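You operate a simulated robot arm through the tools that you are given. There is no shell and no other tool. Be economical: measure what you need, move in short steps, check, and stop when the job is done.

Carry out the task below with a simulated two-armed robot. There is one attempt and no reset: what you move stays moved.

JOB
Free the pink arc and carry it back onto the gold stack.
Fine: loosen the orange thumb screw, open both latches and push the black slider back first; they stay so.

Only the result counts: the job must be done as asked and must still hold three seconds after the hand-in. Knocking over, shifting, dropping, spilling or breaking anything else fails it.

ROBOT AND FRAMES
Two 7-joint arms with two-finger parallel grippers on one trunk, on a base that drives. Base frame: it is fixed to the floor where the robot stands at the start and does not move with it; the origin is under the middle of the robot, x ahead of it, y to its left, z up; the surface under the hand at the start is at about z = 0.799. Readings come in m, degrees, newtons and seconds.
The left shoulder is at the start at [0.06, 0.143, 0.955], the right one opposite. With the tool pointing down near the work surface each hand reaches from about 0.32 to 0.74 m from the robot's upright axis, wherever it stands, measured 20 degrees to its own side. Places, roughly: black latch [0.7, 0, 0.8]; black slider [0.4, -0.5, 0.8]; orange thumb screw [0.5, 0.1, 0.8]; pink arc (69x36x4 cm) [0.6, -0.2, 0.8]; top of the gold arc [1.2, -0.2, 0.9]; yellow latch [0.7, -0.3, 0.8]. Payload 1.57 kg a hand.
Tool frame (each hand has its own): the origin (TCP) lies between the finger pads and is the grasp point; the fingertips stand 0.03 m ahead of it; z points along the fingers, y is the line along which they close. The gripper opens to 0.11 m. The fingers are 0.024 m wide and 0.012 m thick; the gripper's body (0.048 by 0.112 m) begins 0.078 m behind the TCP.
Orientation is told as [roll, pitch, yaw] about the base's x, y, z axes, in that order, counted from this pose: with the fingers straight down and closing along the base's y, the tool's x points along the base's -x, its y along +y and its z along -z.

CONTROLS
- The arms move only by the tool drive_tool. It takes "left_steps", "right_steps" or both (then of equal length, played together; a hand with none holds still); each is text: rows parted by semicolons, each of 7 numbers parted by spaces: the turn, a rotation vector about the tool's x, y, z in degrees, then the shift along the tool's x, y, z in mm, then the finger opening in mm, from 0 to 110. In form: rx ry rz tx ty tz fingers; .... A call has 1 to 12 rows; each row shifts and turns the commanded pose from where the row before left it, along the tool's axes as they then stand. Rows are played at 5 a second. More than 0.05 m and 8.6 degrees between two rows, or a gripper value outside its range, and nothing of the call is played. Where a pose cannot be reached the arm comes as near as it can. A force on the tool above 40 N (or 10 N above the force at the start of the call, whichever is more), or a blocked arm, ends the call early, and 0.2 s more pass. The fingers move at their own pace (about 0.045 m/s each) and stop on an object; they squeeze with about 24 N. The grip force told is the motor's: it shows also when the fingers shut on nothing. Time passes only in rows, and 0.2 s behind the last, so rows that do not move let the fingers close. The reply holds the time, the measured pose of the TCP, the force on the tool along the base axes, the opening and the grip force, in the units named above and with some noise, with the torque about the TCP (base axes, N m) and any sound that the robot's microphone picked up, and new pictures: "show" is both (left out), scene, wrist or none (wrist: the cameras of the hands that moved).
- Cameras (640 x 400 px; columns grow to the right, rows downward): "scene" is now at [0.0388, -0.0221, 1.573]; the picture's right is [-0.36, -0.93, 0.00], its down [-0.69, 0.27, -0.67] and it looks along [0.63, -0.24, -0.74] (base axes); focal length 260 px, centre (320, 200). "left" rides on the left gripper at [0.07, -0.016, -0.141] in its tool frame; the picture's right is [0.23, 0.97, 0.00], its down [-0.86, 0.20, -0.48] and it looks along [-0.47, 0.11, 0.88] (tool axes); focal length 222 px, centre (320, 200). "right" rides on the right gripper at [0.07, 0.016, -0.141] in its tool frame; the picture's right is [-0.23, 0.97, 0.00], its down [-0.85, -0.20, -0.48] and it looks along [-0.47, -0.11, 0.88] (tool axes); focal length 222 px, centre (320, 200). There is no depth. A picture from a camera that has moved, and an enlarged one, comes with that camera's place and axes in the base frame and with its lens. The place of the scene camera against the robot may be out by one fixed shift of up to 0.012 m in any direction.
- raise_lower(by): slides the trunk up (or, below 0, down) by that many m; the arms and the scene camera ride with it, the base frame stays. It gives what a move gives, with no picture.
- drive_base(legs): drives the robot by 1 to 6 legs, each [ahead, left, turn to the left] in m, m and degrees, along the robot's own axes; the way and the turn of a leg run together, so that a leg with both is an arc; at most 1.5 m and 180 degrees a leg. The arms and the cameras ride along, it lands a little off, and it stops where it bumps. It gives what a move gives, and a new picture of the scene camera.
- turn_head(pan, tilt): turns the head with the scene camera to pan (to the left, within 86 degrees either way) and tilt (down, from -29 to 69), counted from straight ahead of the robot. It gives what a move gives, and a new picture of the scene camera.
- zoom(camera, box): a new picture of the part [left, top, right, bottom] of that camera's present view, enlarged. It takes no simulated time.
- finish_job(): hands the job in; it is judged then, once.

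Go step by step. Nothing tells you exact positions but the pictures and the camera data: compare them with the known pose of the tool, close in by small moves and look again before you grip or let go. The budget is 120 turns and 260 pictures, counting those below and the enlarged ones. Unless the task says otherwise, let go and move clear before handing in, and close with one line.

The tools are called after "Emit:" as name(argument=value, ...) on one line, values as JSON. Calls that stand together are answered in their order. drive_tool: Moves the arms, as the interface text tells. Its arguments: {"type":"object","properties":{"left_steps":{"type":"string"},"right_steps":{"type":"string"},"show":{"type":"string","enum":["both","scene","wrist","none"]}},"required":[]} The other tools are called the same way: raise_lower (by) slides the trunk up or down; drive_base (legs) drives the base; turn_head (pan, tilt) turns the head that bears the scene camera; zoom (camera, box) takes an enlarged picture of a part of a camera's view; finish_job () hands the job in.

At the start:

```text
t: 0.0
left_position: [0.5281, 0.0672, 1.1122]
left_tcp_rot: [0.1, -0.1, 0.0]
left_wrist_force: [0.2, -0.2, 0.4]
left_wrist_torque: [0.0, 0.02, -0.05]
left_gripper_width: 0.11
left_gripper_force: 0.0
right_position: [0.3914, -0.245, 1.1471]
right_tcp_rot: [0.0, -0.1, -0.1]
right_wrist_force: [0.6, 0.1, 0.0]
right_wrist_torque: [0.02, -0.03, -0.01]
right_gripper_width: 0.1102
right_gripper_force: 0.1
trunk travel left (down, up): [-0.554, 0.036]
robot x, y, heading: [0.0011, -0.0036, -0.2]
head pan, tilt: [-21.4, 47.7]
```

scene: 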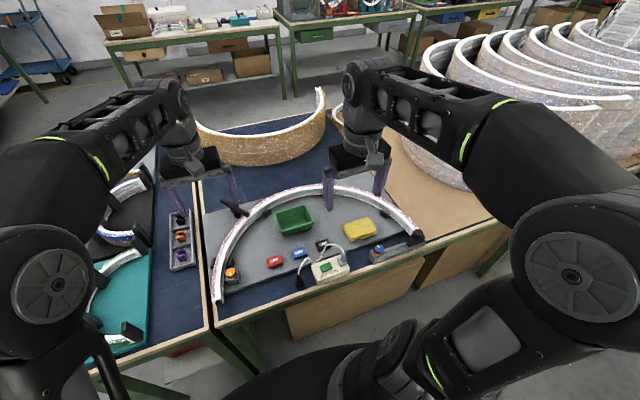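
right: 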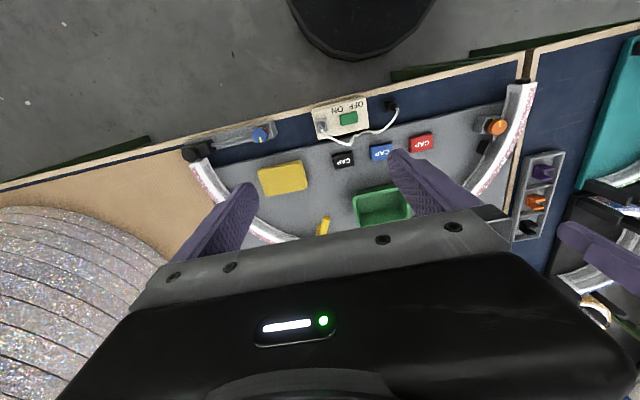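
left: 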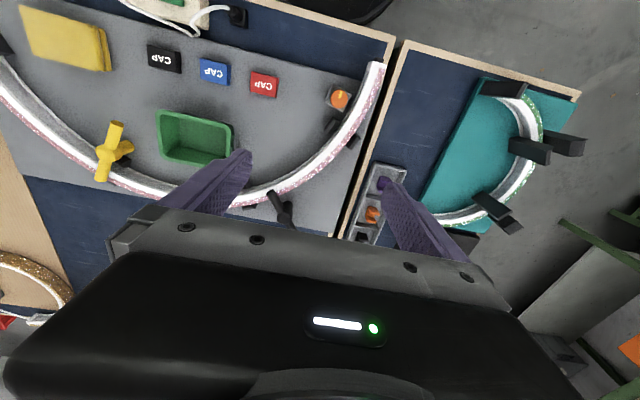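

I see the pink arc on the grey board, with the orange screw at its left end, the black and yellow latches along the back, and the slider at its right end. I'll zoom in on each fixture first.

Emit:
zoom(camera="left", box=[240, 40, 400, 240])

Emit:
zoom(camera="left", box=[0, 60, 200, 220])

Emit:
zoom(camera="right", box=[160, 90, 320, 220])

Emit:
zoom(camera="scene", box=[190, 80, 440, 310])

```text
2.00 times, centred on (320, 140) of left
camera zoom: at [0.4592, 0.0509, 1.2533], right [-0.23, 0.97, 0.0], down [0.86, 0.2, 0.48], along [0.47, 0.11, -0.88], focal length 444 px, centre (320, 320)
```

zoom: 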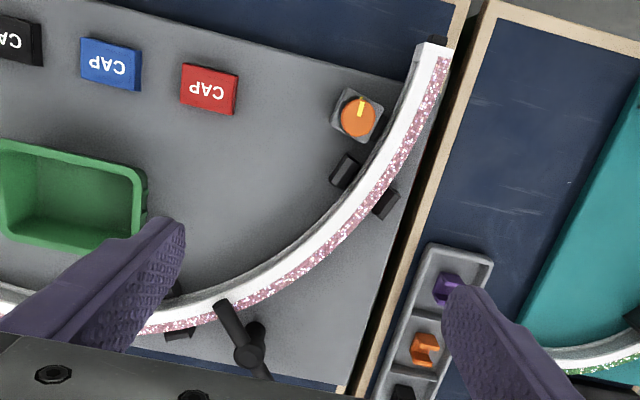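

```text
2.50 times, centred on (100, 140) of left
camera zoom: at [0.4592, 0.0509, 1.2533], right [-0.23, 0.97, 0.0], down [0.86, 0.2, 0.48], along [0.47, 0.11, -0.88], focal length 555 px, centre (870, 350)
```

zoom: 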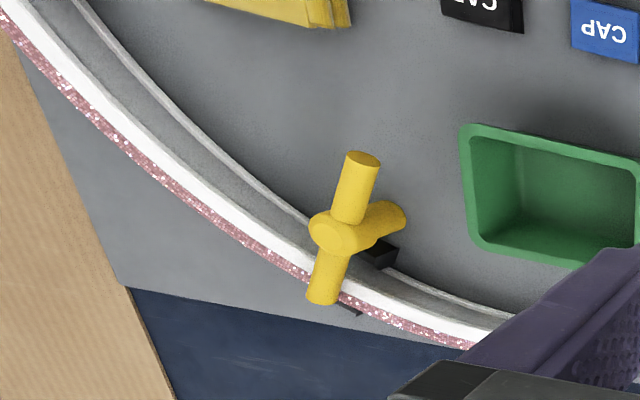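

```text
3.08 times, centred on (240, 155) of right
camera zoom: at [0.3206, -0.2283, 1.2895], right [0.23, 0.97, 0.0], down [0.85, -0.2, 0.48], along [0.47, -0.11, -0.88], focal length 684 px, centre (566, 338)
```

zoom: 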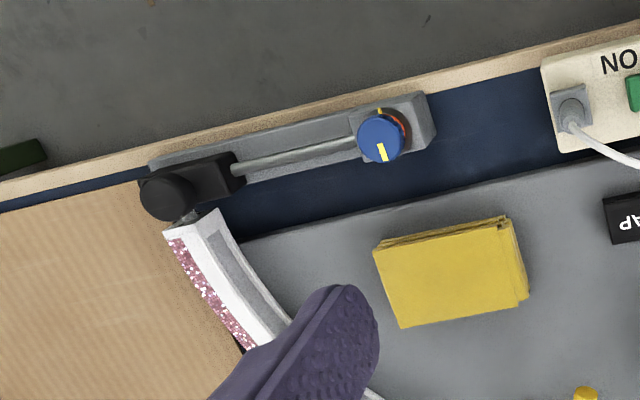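

```text
1.74 times, centred on (315, 195) of scene
camera zoom: at [0.0388, -0.0221, 1.573], right [-0.36, -0.93, 0.0], down [-0.69, 0.27, -0.67], along [0.63, -0.24, -0.74], focal length 453 px, centre (329, 209)
```

zoom: 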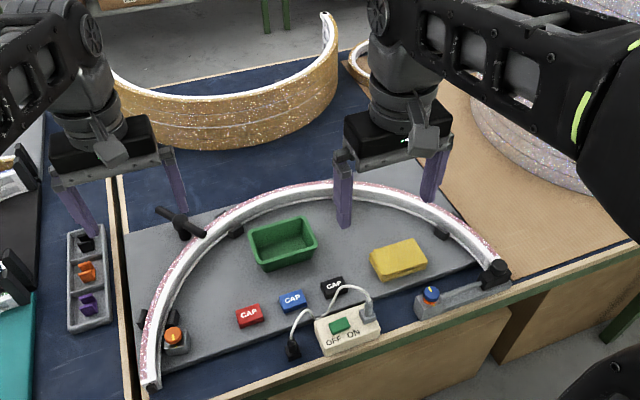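

The screw is near [0.48, 0.09], the black latch post near [0.73, 0.035], and the slider near [0.39, -0.52], with its rail running toward +y. I'll bring the left hand above the screw and the right hand near the slider for closer views.

Emit:
drive_tool(left_steps="0 0 0 16 8 40 110;0 0 0 15 8 40 110;0 0 0 15 7 40 110;0 0 0 0 0 30 110", right_steps="0 0 0 0 -40 30 110;0 0 0 10 -40 30 110;0 0 0 0 -40 30 110;0 0 0 0 -40 30 110")

Emit:
turn_head(pan=-12, tilt=20)

```text
refused: row 2 steps farther than a row can; nothing moved
```

```text
t: 0.9
left_position: [0.5272, 0.0654, 1.112]
left_tcp_rot: [-0.1, 0.0, 0.1]
left_wrist_force: [-0.1, 0.5, -0.1]
left_wrist_torque: [0.02, 0.0, -0.01]
left_gripper_width: 0.1101
left_gripper_force: 0.1
right_position: [0.3911, -0.2456, 1.1481]
right_tcp_rot: [0.0, 0.0, -0.1]
right_wrist_force: [0.1, 0.2, -0.4]
right_wrist_torque: [0.0, -0.03, -0.02]
right_gripper_width: 0.1099
right_gripper_force: 0.1
trunk travel left (down, up): [-0.554, 0.036]
robot x, y, heading: [0.0019, 0.0009, 0.4]
head pan, tilt: [-12.0, 20.0]
camera scene: at [0.0562, -0.0127, 1.6154], right [-0.21, -0.98, 0.0], down [-0.34, 0.07, -0.94], along [0.92, -0.2, -0.34], focal length 260 px, centre (320, 200)
```

scene: 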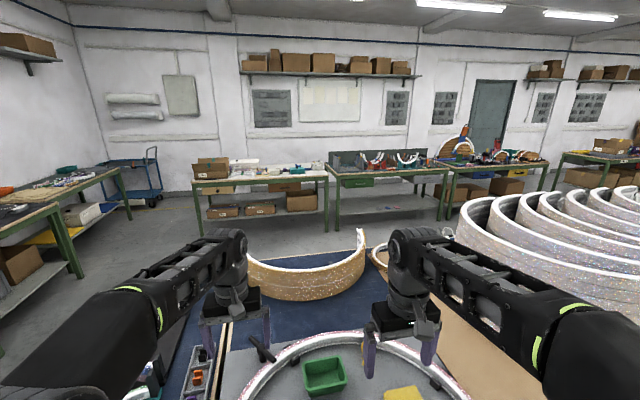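

The gold arc bulges toward the robot at the far end of the same table. I'll resend the hand moves with smaller steps.

Emit:
drive_tool(left_steps="0 0 0 16 8 35 110;0 0 0 15 8 35 110;0 0 0 15 7 35 110;0 0 0 0 0 35 110;0 0 0 0 0 10 110", right_steps="0 0 0 0 -40 20 110;0 0 0 0 -40 20 110;0 0 0 0 -40 20 110;0 0 0 0 -40 20 110;0 0 0 0 -40 20 110", show="wrist")

Emit:
turn_head(pan=-21, tilt=48)

```text
t: 2.1
left_position: [0.4814, 0.0882, 0.9625]
left_tcp_rot: [0.0, 0.0, 0.0]
left_wrist_force: [-0.5, 0.2, 0.1]
left_wrist_torque: [0.01, 0.01, -0.03]
left_gripper_width: 0.1099
left_gripper_force: 0.1
right_position: [0.3891, -0.4451, 1.0477]
right_tcp_rot: [0.0, 0.0, 0.1]
right_wrist_force: [0.4, 0.0, -0.4]
right_wrist_torque: [0.02, 0.01, 0.02]
right_gripper_width: 0.11
right_gripper_force: 0.2
trunk travel left (down, up): [-0.554, 0.036]
robot x, y, heading: [0.0024, -0.0011, 0.1]
head pan, tilt: [-12.0, 20.0]
camera right: at [0.3196, -0.4283, 1.1901], right [0.23, 0.97, 0.0], down [0.86, -0.2, 0.48], along [0.47, -0.11, -0.88], focal length 222 px, centre (320, 200)
camera left: at [0.413, 0.0733, 1.1031], right [-0.23, 0.97, 0.0], down [0.86, 0.2, 0.48], along [0.47, 0.11, -0.88], focal length 222 px, centre (320, 200)
```

right: 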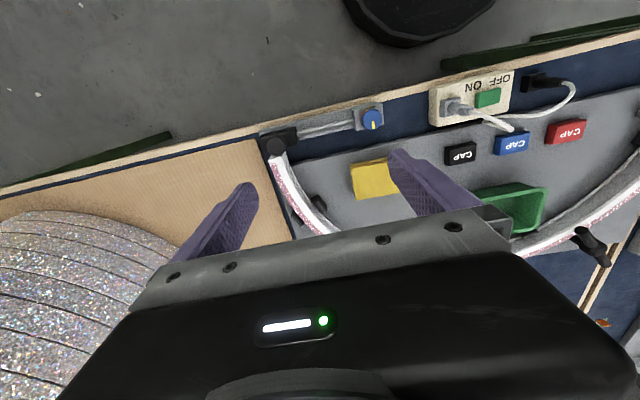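
left: 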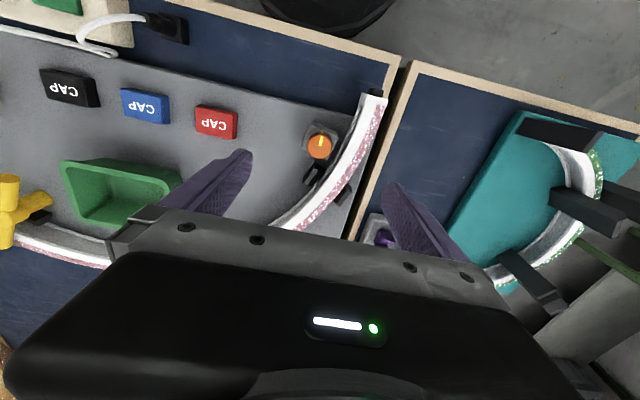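

```text
t: 3.0
left_position: [0.4819, 0.0877, 0.9618]
left_tcp_rot: [-0.1, 0.0, 0.0]
left_wrist_force: [1.0, 0.2, 0.6]
left_wrist_torque: [-0.01, -0.02, -0.01]
left_gripper_width: 0.1098
left_gripper_force: 0.0
right_position: [0.3899, -0.4443, 1.0495]
right_tcp_rot: [0.0, 0.0, 0.0]
right_wrist_force: [-0.5, -0.8, 0.1]
right_wrist_torque: [0.0, 0.01, 0.03]
right_gripper_width: 0.1103
right_gripper_force: 0.0
trunk travel left (down, up): [-0.554, 0.036]
robot x, y, heading: [-0.0004, -0.0021, 0.3]
head pan, tilt: [-21.0, 48.0]
camera scene: at [0.0387, -0.0215, 1.5727], right [-0.36, -0.93, 0.0], down [-0.69, 0.27, -0.67], along [0.63, -0.24, -0.74], focal length 260 px, centre (320, 200)
```

scene: 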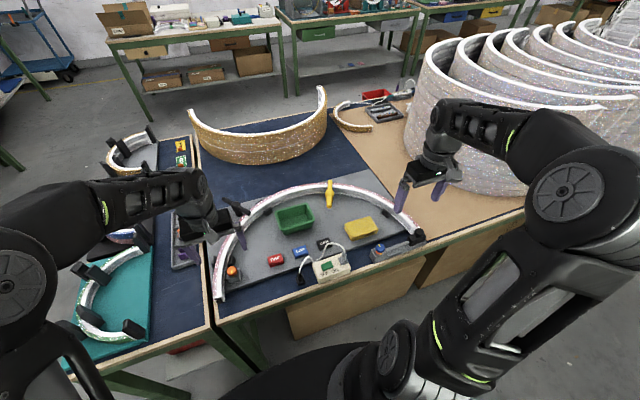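

Now enlarged views of the screw, slider and latches.

Emit:
zoom(camera="left", box=[270, 90, 400, 220])

Emit:
zoom(camera="right", box=[240, 80, 400, 200])

Emit:
zoom(camera="scene", box=[190, 160, 440, 310])

Emit:
zoom(camera="scene", box=[170, 70, 440, 230])

```text
3.08 times, centred on (335, 155) of left
camera zoom: at [0.4131, 0.0739, 1.1036], right [-0.23, 0.97, 0.0], down [0.86, 0.2, 0.48], along [0.47, 0.11, -0.88], focal length 684 px, centre (274, 338)
```

zoom: 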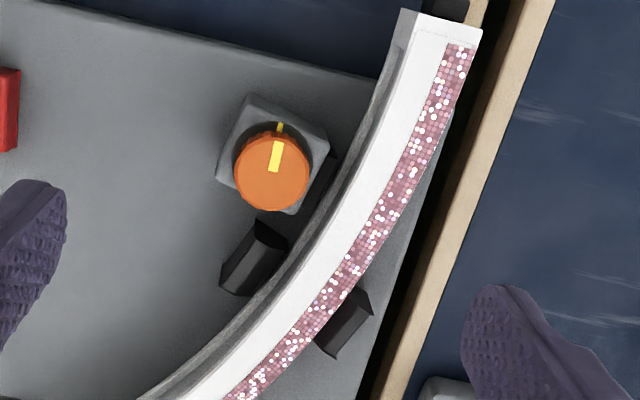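

```text
3.33 times, centred on (320, 140) of right
camera zoom: at [0.3194, -0.427, 1.1907], right [0.23, 0.97, 0.0], down [0.85, -0.2, 0.48], along [0.47, -0.11, -0.88], focal length 740 px, centre (320, 400)
```

zoom: 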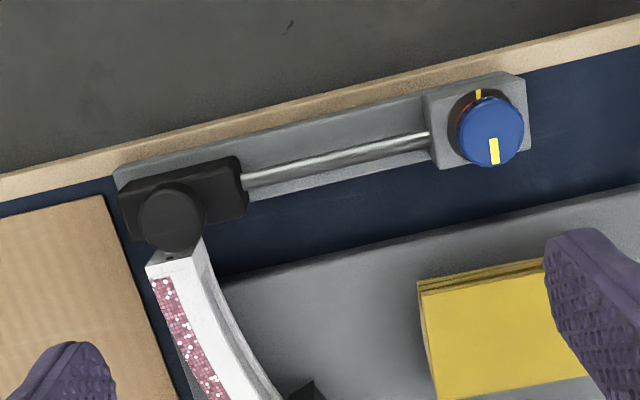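

```text
2.56 times, centred on (315, 235) of scene
camera zoom: at [0.0387, -0.0215, 1.5727], right [-0.36, -0.93, 0.0], down [-0.69, 0.27, -0.67], along [0.63, -0.24, -0.74], focal length 667 px, centre (333, 110)
```

zoom: 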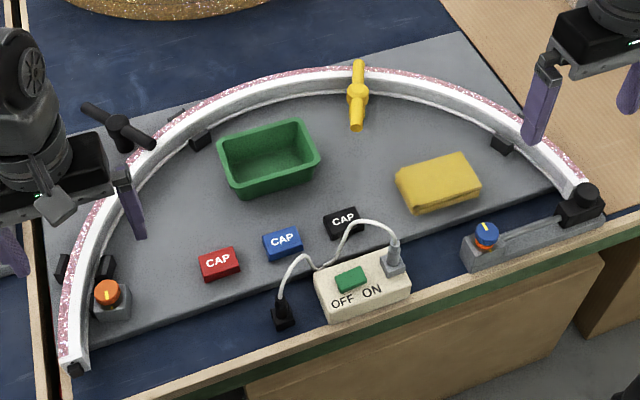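

```text
2.37 times, centred on (305, 150) of scene
camera zoom: at [0.0387, -0.0215, 1.5727], right [-0.36, -0.93, 0.0], down [-0.69, 0.27, -0.67], along [0.63, -0.24, -0.74], focal length 618 px, centre (356, 318)
```

zoom: 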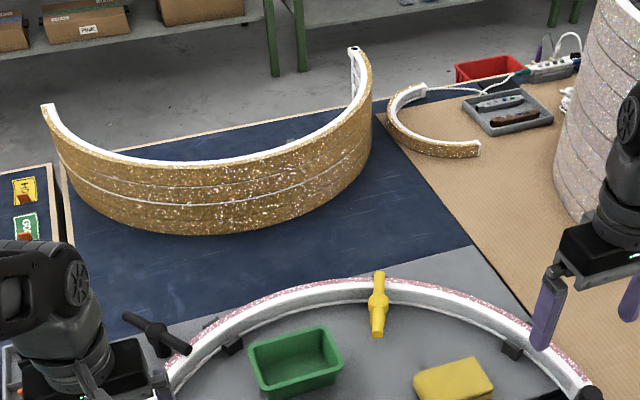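

The screw's knob sits right under the left TCP. I'll rotate the hand so that the fingers close roughly along the arc, go down around the knob and grip it.

Emit:
drive_tool(left_steps="0 0 -8 0 1 10 70;0 0 -8 0 1 10 60;0 0 -8 0 0 10 45;0 0 -8 0 0 10 40;0 0 -6 0 0 10 38;0 0 0 0 0 0 38;0 0 0 0 0 0 38", show="wrist")

Emit:
zoom(camera="left", box=[240, 80, 400, 210])

```text
t: 4.7
left_position: [0.4817, 0.0916, 0.9113]
left_tcp_rot: [-0.1, -0.1, 38.1]
left_wrist_force: [0.2, -0.4, 0.0]
left_wrist_torque: [0.0, -0.03, 0.03]
left_gripper_width: 0.0381
left_gripper_force: 0.1
right_position: [0.3903, -0.4446, 1.0493]
right_tcp_rot: [0.0, -0.1, -0.1]
right_wrist_force: [0.3, -0.8, 0.0]
right_wrist_torque: [0.02, 0.01, 0.01]
right_gripper_width: 0.1098
right_gripper_force: 0.1
trunk travel left (down, up): [-0.554, 0.036]
robot x, y, heading: [0.003, -0.0008, -0.0]
head pan, tilt: [-21.0, 48.0]
camera left: at [0.4378, 0.0366, 1.0531], right [-0.78, 0.63, 0.0], down [0.55, 0.68, 0.48], along [0.3, 0.37, -0.88], focal length 222 px, centre (320, 200)
```

left: 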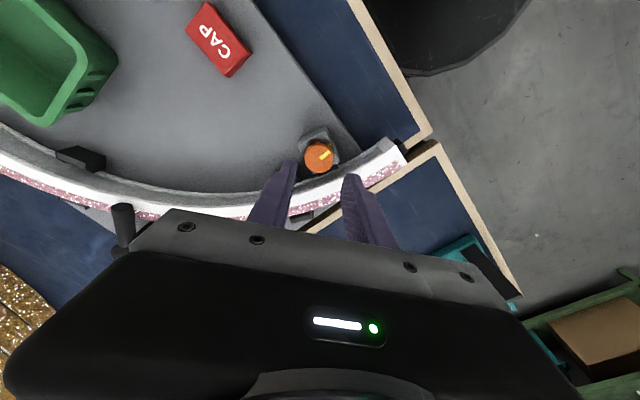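

```text
3.08 times, centred on (320, 145) of left
camera zoom: at [0.4378, 0.0366, 1.0531], right [-0.78, 0.63, 0.0], down [0.55, 0.68, 0.48], along [0.3, 0.37, -0.88], focal length 684 px, centre (320, 369)
```

zoom: 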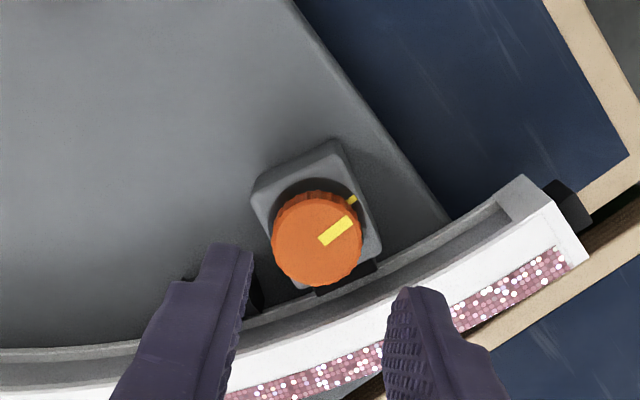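

The knob's top is at about [0.482, 0.090, 0.84] and it is roughly 28 mm wide. I'll turn the hand further so the fingers miss the arc, go down, grip and turn it counter-clockwise.

Emit:
drive_tool(left_steps="0 0 -8 1 -1.3 5 38;0 0 -8 0 0 8 38;0 0 0 0 0 13 38;0 0 0 0 0 14 38;0 0 0 0 0 13 38;0 0 0 0 0 0 20;0 0 0 0 0 0 20;0 0 0 0 0 0 20", show="wrist")

Emit:
zoom(camera="left", box=[240, 100, 400, 230])

```text
t: 6.5
left_position: [0.4831, 0.0918, 0.8581]
left_tcp_rot: [0.0, 0.0, 54.0]
left_wrist_force: [-1.8, 3.0, -0.6]
left_wrist_torque: [0.13, -0.05, 0.01]
left_gripper_width: 0.0265
left_gripper_force: 33.4
right_position: [0.389, -0.4436, 1.0501]
right_tcp_rot: [0.0, 0.1, -0.1]
right_wrist_force: [0.1, -0.2, 0.6]
right_wrist_torque: [0.03, 0.06, 0.01]
right_gripper_width: 0.11
right_gripper_force: 0.1
trunk travel left (down, up): [-0.554, 0.036]
robot x, y, heading: [-0.0009, 0.0032, -0.0]
head pan, tilt: [-21.0, 48.0]
camera left: at [0.455, 0.0253, 1.0003], right [-0.92, 0.39, 0.0], down [0.34, 0.81, 0.48], along [0.19, 0.44, -0.88], focal length 222 px, centre (320, 200)
```

left: 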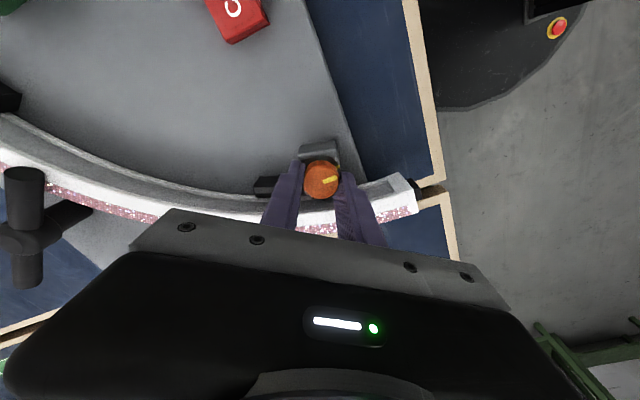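

```text
3.08 times, centred on (320, 165) of left
camera zoom: at [0.455, 0.0253, 1.0003], right [-0.92, 0.39, 0.0], down [0.34, 0.81, 0.48], along [0.19, 0.44, -0.88], focal length 684 px, centre (320, 308)
```

zoom: 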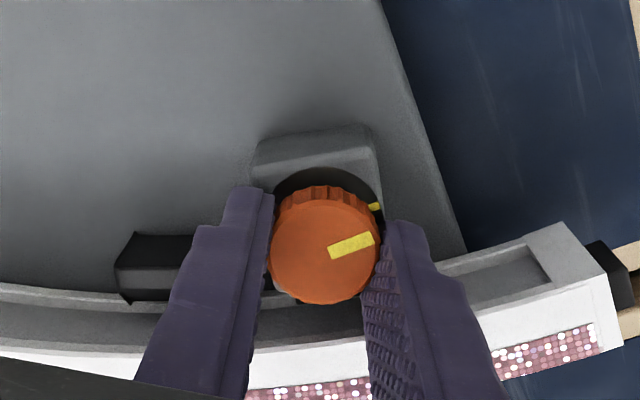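

The knob is held (26.5 mm). Turning it counter-clockwise.

Emit:
drive_tool(left_steps="0 0 -8 0 0 0 20;0 0 -8 0 0 0 20;0 0 -8 0 0 0 20;0 0 -8 0 0 0 20;0 0 -8 0 0 0 20;0 0 -8 0 0 0 20;0 0 -8 0 0 0 20", show="wrist")

Emit:
zoom(camera="left", box=[240, 100, 400, 230])

```text
t: 8.1
left_position: [0.4794, 0.0908, 0.8593]
left_tcp_rot: [0.1, 0.1, 110.0]
left_wrist_force: [-18.9, 12.4, 20.0]
left_wrist_torque: [0.38, 0.36, -0.09]
left_gripper_width: 0.0267
left_gripper_force: 37.6
right_position: [0.3861, -0.4439, 1.0509]
right_tcp_rot: [0.0, -0.2, 0.0]
right_wrist_force: [-0.4, -0.8, -0.8]
right_wrist_torque: [-0.01, 0.0, -0.01]
right_gripper_width: 0.1098
right_gripper_force: 0.0
trunk travel left (down, up): [-0.554, 0.036]
robot x, y, heading: [0.0008, 0.0007, 0.1]
head pan, tilt: [-21.0, 48.0]
camera left: at [0.5192, 0.0317, 1.0012], right [-0.84, -0.55, 0.0], down [-0.48, 0.73, 0.48], along [-0.26, 0.4, -0.88], focal length 222 px, centre (320, 200)
```

left: 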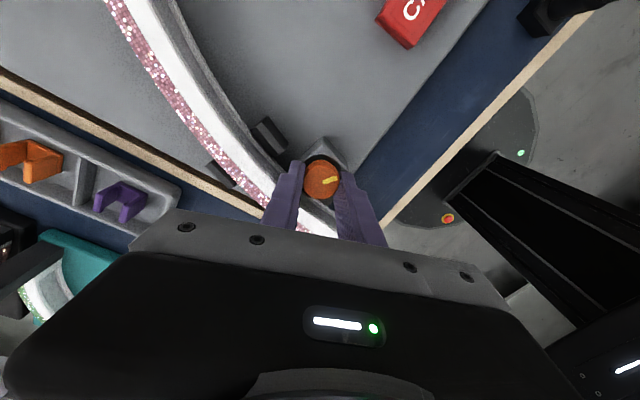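

```text
3.08 times, centred on (320, 165) of left
camera zoom: at [0.5192, 0.0317, 1.0012], right [-0.84, -0.55, 0.0], down [-0.48, 0.73, 0.48], along [-0.26, 0.4, -0.88], focal length 684 px, centre (320, 308)
```

zoom: 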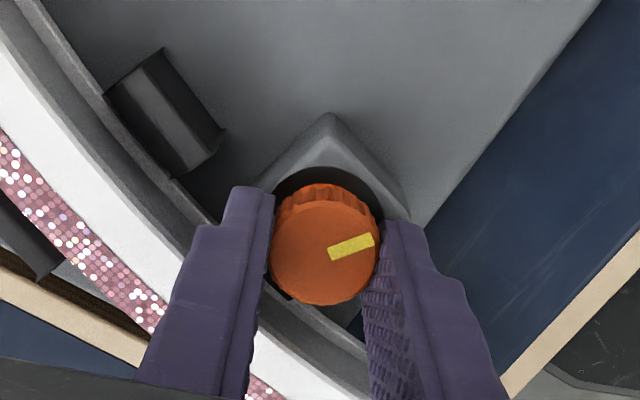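

The knob turned with the fingers by 56°. I'll release, rotate back and check it again.

Emit:
drive_tool(left_steps="0 0 0 0 0 0 36;0 0 0 0 0 0 36;0 0 8 0 0 -1 36;0 0 8 0 0 -1 36;0 0 8 0 0 0 36;0 0 8 0 0 0 36;0 0 8 0 0 0 36;0 0 8 0 0 0 36;0 0 8 0 0 0 36", show="wrist")

Emit:
zoom(camera="left", box=[240, 100, 400, 230])

```text
t: 10.1
left_position: [0.4824, 0.0885, 0.8614]
left_tcp_rot: [-0.1, 0.0, 53.9]
left_wrist_force: [-0.5, -0.4, -0.3]
left_wrist_torque: [-0.01, 0.03, -0.03]
left_gripper_width: 0.0359
left_gripper_force: 0.2
right_position: [0.3897, -0.4442, 1.0485]
right_tcp_rot: [0.0, 0.0, 0.1]
right_wrist_force: [-0.5, -1.1, 0.6]
right_wrist_torque: [0.02, 0.03, 0.01]
right_gripper_width: 0.1096
right_gripper_force: 0.1
trunk travel left (down, up): [-0.554, 0.036]
robot x, y, heading: [0.0004, 0.0025, 0.2]
head pan, tilt: [-21.0, 48.0]
camera left: at [0.4549, 0.0247, 1.0024], right [-0.92, 0.39, 0.0], down [0.34, 0.81, 0.48], along [0.19, 0.44, -0.88], focal length 222 px, centre (320, 200)
```

left: 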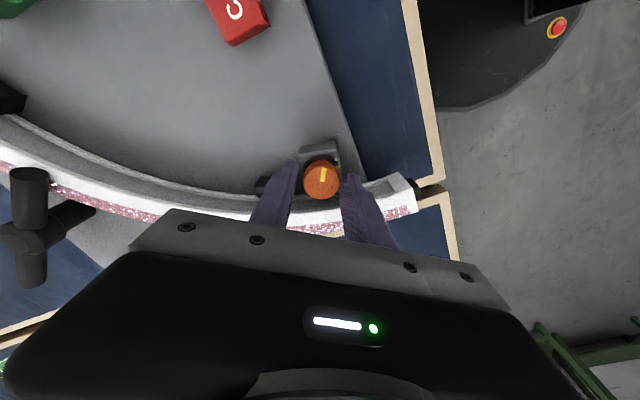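

```text
3.08 times, centred on (320, 165) of left
camera zoom: at [0.4549, 0.0247, 1.0024], right [-0.92, 0.39, 0.0], down [0.34, 0.81, 0.48], along [0.19, 0.44, -0.88], focal length 684 px, centre (320, 308)
```

zoom: 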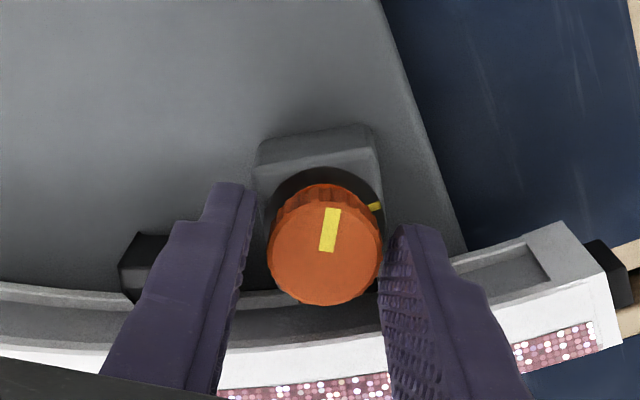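

It turned about 57° counter-clockwise. I'll do another stroke.

Emit:
drive_tool(left_steps="0 0 0 0 0 0 20;0 0 0 0 0 0 20;0 0 -8 0 0 0 20;0 0 -8 0 0 0 20;0 0 -8 0 0 0 20;0 0 -8 0 0 0 20;0 0 -8 0 0 0 20;0 0 -8 0 0 0 20;0 0 -8 0 0 0 20;0 0 0 0 0 0 36;0 0 0 0 0 0 36", show="none")

Emit:
drive_tool(left_steps="0 0 8 0 0 0 36;0 0 8 0 0 0 36;0 0 8 0 0 0 36;0 0 8 0 0 0 36;0 0 8 0 0 0 36;0 0 8 0 0 0 36;0 0 8 0 0 0 36;0 0 0 0 0 0 36", show="none")

Emit:
zoom(camera="left", box=[240, 100, 400, 230])

```text
t: 12.4
left_position: [0.4825, 0.0891, 0.8605]
left_tcp_rot: [-0.1, 0.0, 110.0]
left_wrist_force: [-0.2, 0.2, 0.4]
left_wrist_torque: [0.01, 0.02, 0.04]
left_gripper_width: 0.0359
left_gripper_force: 0.0
right_position: [0.3905, -0.4461, 1.049]
right_tcp_rot: [0.0, -0.1, -0.1]
right_wrist_force: [0.2, 0.2, 0.3]
right_wrist_torque: [0.01, 0.03, 0.01]
right_gripper_width: 0.1097
right_gripper_force: 0.1
trunk travel left (down, up): [-0.554, 0.036]
robot x, y, heading: [-0.0008, 0.0025, 0.2]
head pan, tilt: [-21.0, 48.0]
```

```text
t: 14.2
left_position: [0.4812, 0.0894, 0.8605]
left_tcp_rot: [0.0, 0.0, 53.9]
left_wrist_force: [0.3, 0.0, -0.9]
left_wrist_torque: [0.01, 0.03, 0.01]
left_gripper_width: 0.0359
left_gripper_force: 0.1
right_position: [0.3891, -0.4453, 1.0488]
right_tcp_rot: [-0.1, 0.0, 0.0]
right_wrist_force: [-0.7, 0.4, 0.7]
right_wrist_torque: [0.0, 0.0, 0.01]
right_gripper_width: 0.11
right_gripper_force: 0.0
trunk travel left (down, up): [-0.554, 0.036]
robot x, y, heading: [-0.0013, 0.0011, 0.1]
head pan, tilt: [-21.0, 48.0]
```

```text
3.08 times, centred on (320, 165) of left
camera zoom: at [0.4548, 0.0245, 1.0024], right [-0.92, 0.39, 0.0], down [0.34, 0.81, 0.48], along [0.19, 0.44, -0.88], focal length 684 px, centre (320, 308)
```

zoom: 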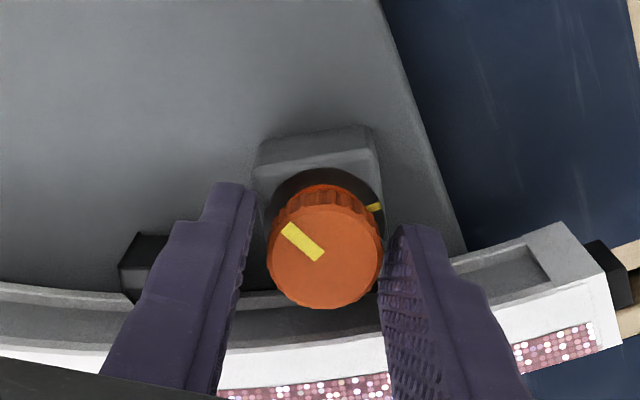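

About 115° in total, and the knob is rising. I'll continue.

Emit:
drive_tool(left_steps="0 0 0 0 0 -1 20;0 0 0 0 0 0 20;0 0 -8 0 0 0 20;0 0 -8 0 0 0 20;0 0 -8 0 0 0 20;0 0 -8 0 0 0 20;0 0 -8 0 0 0 20;0 0 -8 0 0 0 20;0 0 -8 0 0 0 20;0 0 0 0 0 0 36;0 0 0 0 0 0 36", show="none")

Emit:
drive_tool(left_steps="0 0 8 0 0 0 36;0 0 8 0 0 0 36;0 0 8 0 0 0 36;0 0 8 0 0 0 36;0 0 8 0 0 0 36;0 0 8 0 0 0 36;0 0 8 0 0 0 36;0 0 0 0 0 0 36", show="none")

Emit:
drive_tool(left_steps="0 0 0 0 0 -1 20;0 0 0 0 0 0 20;0 0 -8 0 0 0 20;0 0 -8 0 0 0 20;0 0 -8 0 0 0 20;0 0 -8 0 0 0 20;0 0 -8 0 0 0 20;0 0 -8 0 0 0 20;0 0 -8 0 0 0 20;0 0 0 0 0 0 36;0 0 0 0 0 0 36", show="none")

Emit:
drive_tool(left_steps="0 0 8 0 0 0 36;0 0 8 0 0 0 36;0 0 8 0 0 0 36;0 0 8 0 0 0 36;0 0 8 0 0 0 36;0 0 8 0 0 0 36;0 0 8 0 0 0 36;0 0 0 0 0 0 36", show="none")

Emit:
zoom(camera="left", box=[240, 100, 400, 230])

```text
t: 16.6
left_position: [0.4836, 0.0891, 0.862]
left_tcp_rot: [-0.1, 0.1, 110.0]
left_wrist_force: [0.6, -0.6, 0.9]
left_wrist_torque: [0.02, -0.02, -0.02]
left_gripper_width: 0.036
left_gripper_force: 0.0
right_position: [0.3897, -0.4452, 1.0489]
right_tcp_rot: [0.0, 0.0, 0.0]
right_wrist_force: [-0.2, 0.4, 0.9]
right_wrist_torque: [-0.01, 0.02, 0.0]
right_gripper_width: 0.1098
right_gripper_force: 0.0
trunk travel left (down, up): [-0.554, 0.036]
robot x, y, heading: [0.0012, -0.001, 0.2]
head pan, tilt: [-21.0, 48.0]
```

```text
t: 18.4
left_position: [0.4817, 0.0894, 0.8626]
left_tcp_rot: [0.0, 0.0, 53.9]
left_wrist_force: [-0.6, -0.7, -0.7]
left_wrist_torque: [-0.01, 0.01, -0.01]
left_gripper_width: 0.0358
left_gripper_force: 0.0
right_position: [0.389, -0.4451, 1.0481]
right_tcp_rot: [0.0, 0.0, 0.0]
right_wrist_force: [-0.2, 0.6, -0.3]
right_wrist_torque: [-0.02, -0.03, 0.01]
right_gripper_width: 0.1099
right_gripper_force: 0.1
trunk travel left (down, up): [-0.554, 0.036]
robot x, y, heading: [-0.0011, -0.0026, 0.1]
head pan, tilt: [-21.0, 48.0]
```

```text
t: 20.9
left_position: [0.4827, 0.0881, 0.8631]
left_tcp_rot: [0.0, 0.1, 110.0]
left_wrist_force: [0.2, 0.0, -0.1]
left_wrist_torque: [0.0, -0.01, 0.01]
left_gripper_width: 0.0361
left_gripper_force: 0.0
right_position: [0.3902, -0.4463, 1.0488]
right_tcp_rot: [0.0, 0.0, 0.0]
right_wrist_force: [0.5, 0.8, -0.6]
right_wrist_torque: [-0.02, 0.0, -0.02]
right_gripper_width: 0.1099
right_gripper_force: 0.2
trunk travel left (down, up): [-0.554, 0.036]
robot x, y, heading: [0.0018, -0.0002, 0.3]
head pan, tilt: [-21.0, 48.0]
```

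```text
t: 22.6
left_position: [0.4821, 0.0893, 0.863]
left_tcp_rot: [0.0, -0.1, 53.9]
left_wrist_force: [-0.8, -0.9, -0.3]
left_wrist_torque: [0.0, -0.02, 0.0]
left_gripper_width: 0.036
left_gripper_force: 0.0
right_position: [0.3887, -0.4447, 1.0484]
right_tcp_rot: [0.0, 0.0, 0.0]
right_wrist_force: [0.3, -0.3, -0.3]
right_wrist_torque: [0.02, -0.02, -0.01]
right_gripper_width: 0.1099
right_gripper_force: 0.0
trunk travel left (down, up): [-0.554, 0.036]
robot x, y, heading: [0.0017, 0.0001, 0.0]
head pan, tilt: [-21.0, 48.0]
```

```text
3.08 times, centred on (320, 165) of left
camera zoom: at [0.4548, 0.0244, 1.0047], right [-0.92, 0.39, 0.0], down [0.34, 0.81, 0.48], along [0.19, 0.44, -0.88], focal length 684 px, centre (320, 308)
```

zoom: 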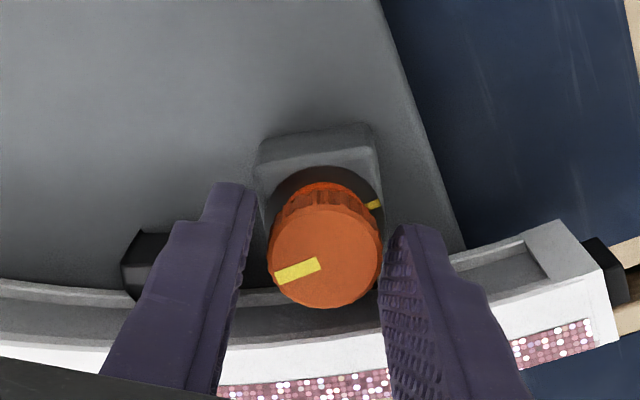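

The knob is now about 180° from the start, less than the four strokes should have given, so there may be an end stop. I'll turn once more and read the torque.

Emit:
drive_tool(left_steps="0 0 0 0 0 0 20;0 0 0 0 0 0 20;0 0 -8 0 0 0 20;0 0 -8 0 0 0 20;0 0 -8 0 0 0 20", show="none")

Emit:
zoom(camera="left", box=[240, 100, 400, 230])

```text
t: 23.9
left_position: [0.4816, 0.0902, 0.8622]
left_tcp_rot: [0.1, -0.1, 78.2]
left_wrist_force: [-7.0, 4.9, 0.6]
left_wrist_torque: [0.45, 0.06, -0.38]
left_gripper_width: 0.0265
left_gripper_force: 37.2
right_position: [0.389, -0.4453, 1.0496]
right_tcp_rot: [0.0, -0.3, 0.0]
right_wrist_force: [0.1, -0.3, -0.2]
right_wrist_torque: [0.0, -0.02, 0.0]
right_gripper_width: 0.11
right_gripper_force: 0.1
trunk travel left (down, up): [-0.554, 0.036]
robot x, y, heading: [0.0003, 0.0027, -0.0]
head pan, tilt: [-21.0, 48.0]
```

```text
3.08 times, centred on (320, 165) of left
camera zoom: at [0.4832, 0.0196, 1.0043], right [-1.0, -0.02, 0.0], down [-0.02, 0.88, 0.48], along [-0.01, 0.48, -0.88], focal length 684 px, centre (320, 308)
```

zoom: 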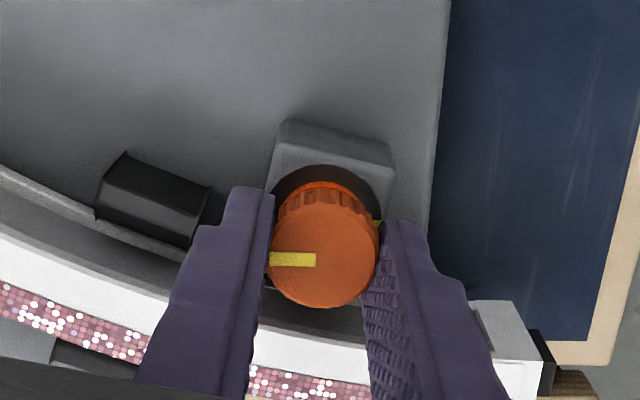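

The torque rises and the fingers slip, so the screw is at its loose end stop. I'll release and lift, then move to look at the black latch, while the right hand goes in closer to the slider.

Emit:
drive_tool(left_steps="0 0 0 0 0 0 36;0 0 0 0 0 0 36;0 0 0 0 0 -35 36;0 0 0 0 0 -35 36;0 0 8 0 0 -35 36;0 0 8 0 0 -30 36;0 0 8 0 0 0 36;0 0 8 0 0 0 36;0 0 8 0 0 0 36;0 0 8 0 0 0 36;0 0 8 0 0 0 36;0 0 8 0 0 0 36", show="none")

Emit:
drive_tool(left_steps="0 0 8 -35 0 0 36;0 0 8 -35 0 0 36;0 0 0 -35 0 0 36;0 0 0 -35 0 0 36;0 0 0 0 0 0 36;0 0 0 0 0 0 36", right_steps="0 0 0 0 -20 20 90;0 0 0 0 -20 20 60;0 0 0 0 -20 20 30;0 0 0 0 -15 20 0;0 0 0 0 0 10 0;0 0 0 0 0 0 0")

```text
t: 26.4
left_position: [0.4826, 0.0894, 0.9974]
left_tcp_rot: [0.0, 0.0, 13.9]
left_wrist_force: [-0.2, 0.9, 1.0]
left_wrist_torque: [-0.01, 0.01, -0.03]
left_gripper_width: 0.0361
left_gripper_force: 0.1
right_position: [0.3885, -0.4456, 1.0487]
right_tcp_rot: [0.1, 0.0, -0.1]
right_wrist_force: [0.3, 0.4, 0.9]
right_wrist_torque: [0.01, 0.0, -0.01]
right_gripper_width: 0.11
right_gripper_force: 0.1
trunk travel left (down, up): [-0.554, 0.036]
robot x, y, heading: [-0.0027, -0.0003, 0.1]
head pan, tilt: [-21.0, 48.0]
```

```text
t: 27.9
left_position: [0.6218, 0.0978, 0.9976]
left_tcp_rot: [0.0, 0.0, -2.0]
left_wrist_force: [0.3, -0.1, 0.6]
left_wrist_torque: [0.03, -0.03, 0.01]
left_gripper_width: 0.0358
left_gripper_force: 0.1
right_position: [0.3911, -0.5206, 0.9574]
right_tcp_rot: [0.0, 0.0, 0.0]
right_wrist_force: [-0.3, -0.4, -1.1]
right_wrist_torque: [-0.01, 0.01, 0.0]
right_gripper_width: 0.0
right_gripper_force: 4.3
trunk travel left (down, up): [-0.554, 0.036]
robot x, y, heading: [0.0008, -0.0023, 0.0]
head pan, tilt: [-21.0, 48.0]
camera scene: at [0.039, -0.0217, 1.5726], right [-0.36, -0.93, 0.0], down [-0.69, 0.27, -0.67], along [0.62, -0.24, -0.74], focal length 260 px, centre (320, 200)
camera right: at [0.321, -0.5033, 1.0998], right [0.23, 0.97, 0.0], down [0.85, -0.2, 0.48], along [0.47, -0.11, -0.88], focal length 222 px, centre (320, 200)
camera left: at [0.5518, 0.0855, 1.1395], right [-0.19, 0.98, 0.0], down [0.86, 0.17, 0.48], along [0.47, 0.09, -0.88], focal length 222 px, centre (320, 200)
```

scene: 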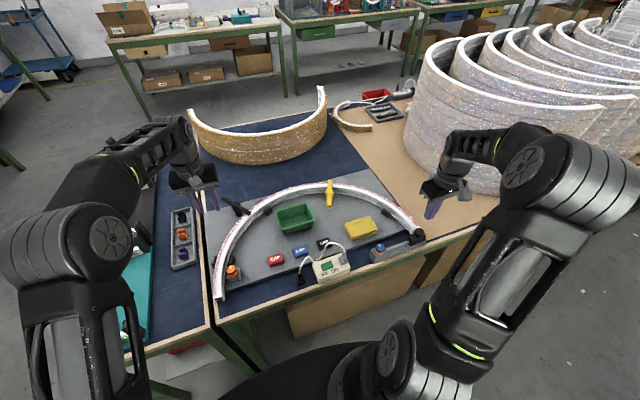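
right: 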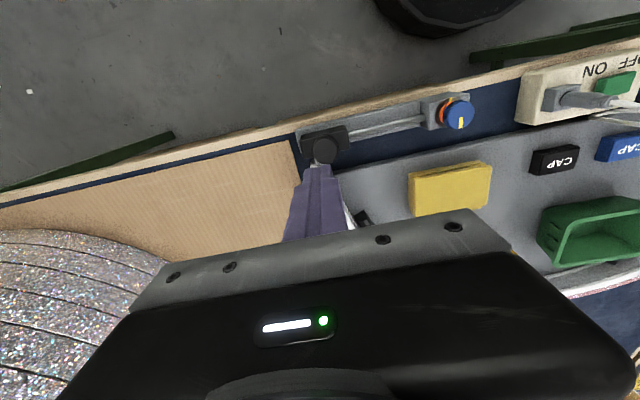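
left: 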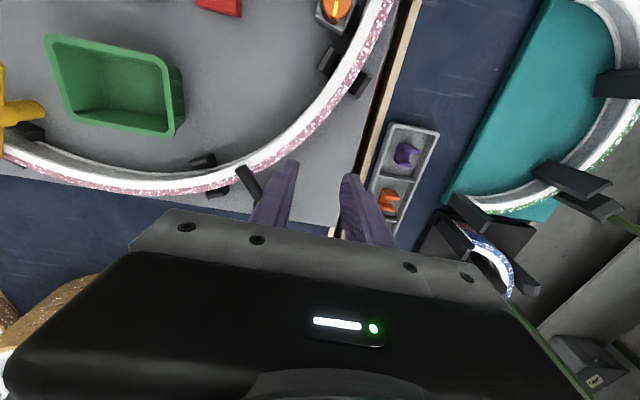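

The slider knob's top is at about [0.393, -0.515, 0.85]. I'll take close views of both before acting.

Emit:
zoom(camera="right", box=[270, 80, 410, 200])

Emit:
zoom(camera="scene", box=[200, 170, 290, 230])

Emit:
zoom(camera="scene", box=[360, 210, 440, 270])

Emit:
zoom(camera="scene", box=[290, 160, 380, 220])

```text
3.33 times, centred on (340, 140) of right
camera zoom: at [0.321, -0.5033, 1.0998], right [0.23, 0.97, 0.0], down [0.85, -0.2, 0.48], along [0.47, -0.11, -0.88], focal length 740 px, centre (253, 400)
```

zoom: 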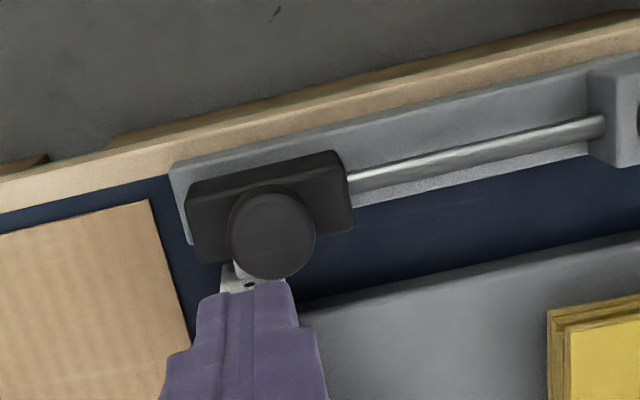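

```text
6.67 times, centred on (245, 200) of scene
camera zoom: at [0.039, -0.0217, 1.5726], right [-0.36, -0.93, 0.0], down [-0.69, 0.27, -0.67], along [0.62, -0.24, -0.74], focal length 1737 px, centre (820, 200)
```

zoom: 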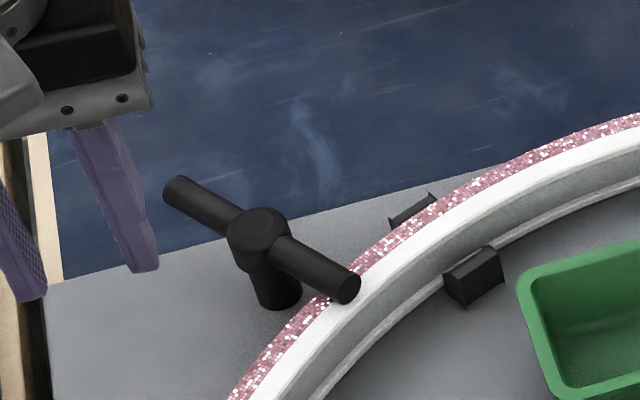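

```text
6.67 times, centred on (400, 240) of scene
camera zoom: at [0.039, -0.0217, 1.5726], right [-0.36, -0.93, 0.0], down [-0.69, 0.27, -0.67], along [0.62, -0.24, -0.74], focal length 1737 px, centre (-213, -67)
```

zoom: 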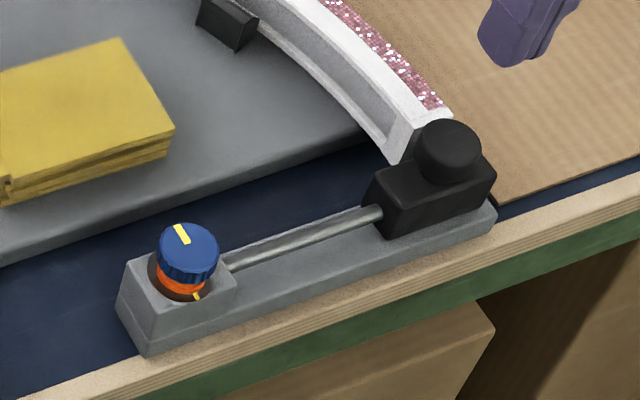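

```text
6.67 times, centred on (335, 190) of scene
camera zoom: at [0.039, -0.0217, 1.5726], right [-0.36, -0.93, 0.0], down [-0.69, 0.27, -0.67], along [0.62, -0.24, -0.74], focal length 1737 px, centre (220, 267)
```

zoom: 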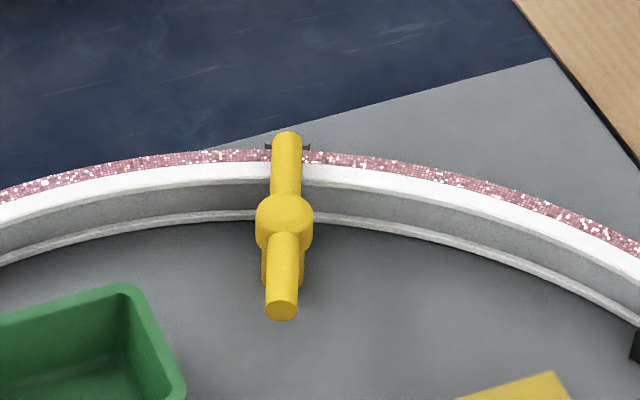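

The blue knob is already out (its orange band shows), so the slider should move freely. I'll grip the slider knob and push it along the rail toward +y.

Emit:
drive_tool(right_steps="0 0 0 0 5 0 60;0 0 0 -2 0 0 60;0 0 0 0 0 30 60;0 0 0 0 0 30 60;0 0 0 0 0 30 60;0 0 0 0 0 0 20;0 0 0 0 0 0 20;0 0 0 0 0 0 20", show="wrist")

```text
t: 29.6
left_position: [0.6199, 0.0989, 0.9983]
left_tcp_rot: [0.0, 0.0, -2.0]
left_wrist_force: [0.4, 0.9, -0.1]
left_wrist_torque: [0.02, -0.02, 0.02]
left_gripper_width: 0.0358
left_gripper_force: 0.0
right_position: [0.3929, -0.5146, 0.8679]
right_tcp_rot: [-0.1, -0.1, -0.1]
right_wrist_force: [-1.8, 3.5, -0.1]
right_wrist_torque: [0.1, -0.01, 0.03]
right_gripper_width: 0.0293
right_gripper_force: 23.5
trunk travel left (down, up): [-0.554, 0.036]
robot x, y, heading: [0.0029, 0.0043, -0.2]
head pan, tilt: [-21.0, 48.0]
camera right: at [0.3225, -0.4975, 1.0094], right [0.23, 0.97, 0.0], down [0.85, -0.2, 0.48], along [0.47, -0.11, -0.88], focal length 222 px, centre (320, 200)
```

right: 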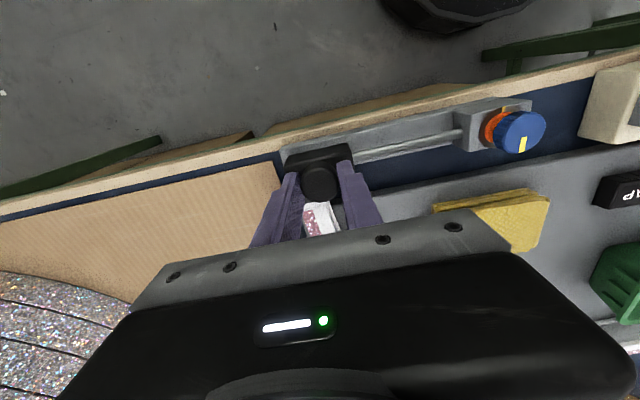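

Emit:
drive_tool(right_steps="0 0 0 0 10 0 20;0 0 0 0 15 0 20;0 0 0 0 15 0 20;0 0 0 0 15 0 20;0 0 0 0 15 0 20", show="wrist")

```text
t: 30.9
left_position: [0.6212, 0.0966, 0.9978]
left_tcp_rot: [0.1, 0.0, -2.0]
left_wrist_force: [0.4, 0.5, 0.2]
left_wrist_torque: [0.02, -0.01, 0.01]
left_gripper_width: 0.0358
left_gripper_force: 0.0
right_position: [0.3927, -0.4497, 0.8682]
right_tcp_rot: [0.0, -0.1, -0.1]
right_wrist_force: [1.5, -11.5, -4.5]
right_wrist_torque: [-0.47, 0.81, 0.11]
right_gripper_width: 0.029
right_gripper_force: 39.0
trunk travel left (down, up): [-0.554, 0.036]
robot x, y, heading: [0.0023, 0.0015, -0.0]
head pan, tilt: [-21.0, 48.0]
camera right: at [0.3223, -0.4314, 1.0094], right [0.23, 0.97, 0.0], down [0.85, -0.2, 0.48], along [0.47, -0.11, -0.88], focal length 222 px, centre (320, 200)
```

right: 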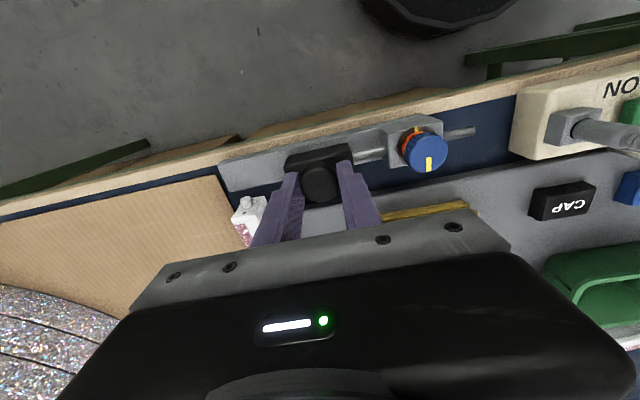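

The slider moved about 65 mm and its rod came out past the dial. I'll push a little further to find the stop.

Emit:
drive_tool(right_steps="0 0 0 0 8 0 20;0 0 0 0 8 0 20;0 0 0 0 0 0 20", show="none")

Emit:
zoom(camera="right", box=[200, 80, 480, 260])

```text
t: 31.3
left_position: [0.6225, 0.0948, 0.9958]
left_tcp_rot: [0.1, 0.1, -2.2]
left_wrist_force: [0.1, -0.7, 0.1]
left_wrist_torque: [-0.01, -0.01, -0.02]
left_gripper_width: 0.0358
left_gripper_force: 0.1
right_position: [0.3931, -0.449, 0.8675]
right_tcp_rot: [-0.8, -0.3, -0.6]
right_wrist_force: [2.4, -13.2, -18.5]
right_wrist_torque: [-0.45, -0.88, 0.06]
right_gripper_width: 0.0291
right_gripper_force: 39.0
trunk travel left (down, up): [-0.554, 0.036]
robot x, y, heading: [0.0029, -0.0035, -0.0]
head pan, tilt: [-21.0, 48.0]
stopped in row 2 (right hand): the force on the tool passed its limit at 45 N (the readings are from after the stop); the commanded pose is now the measured one
```

```text
2.22 times, centred on (340, 170) of right
camera zoom: at [0.3218, -0.4289, 1.009], right [0.24, 0.97, -0.01], down [0.85, -0.2, 0.49], along [0.47, -0.13, -0.87], focal length 494 px, centre (276, 267)
```

zoom: 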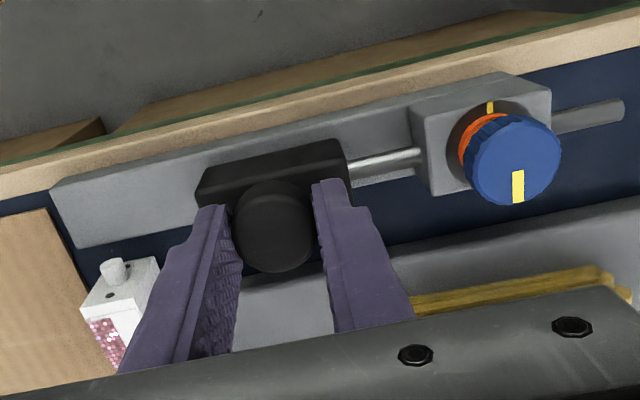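

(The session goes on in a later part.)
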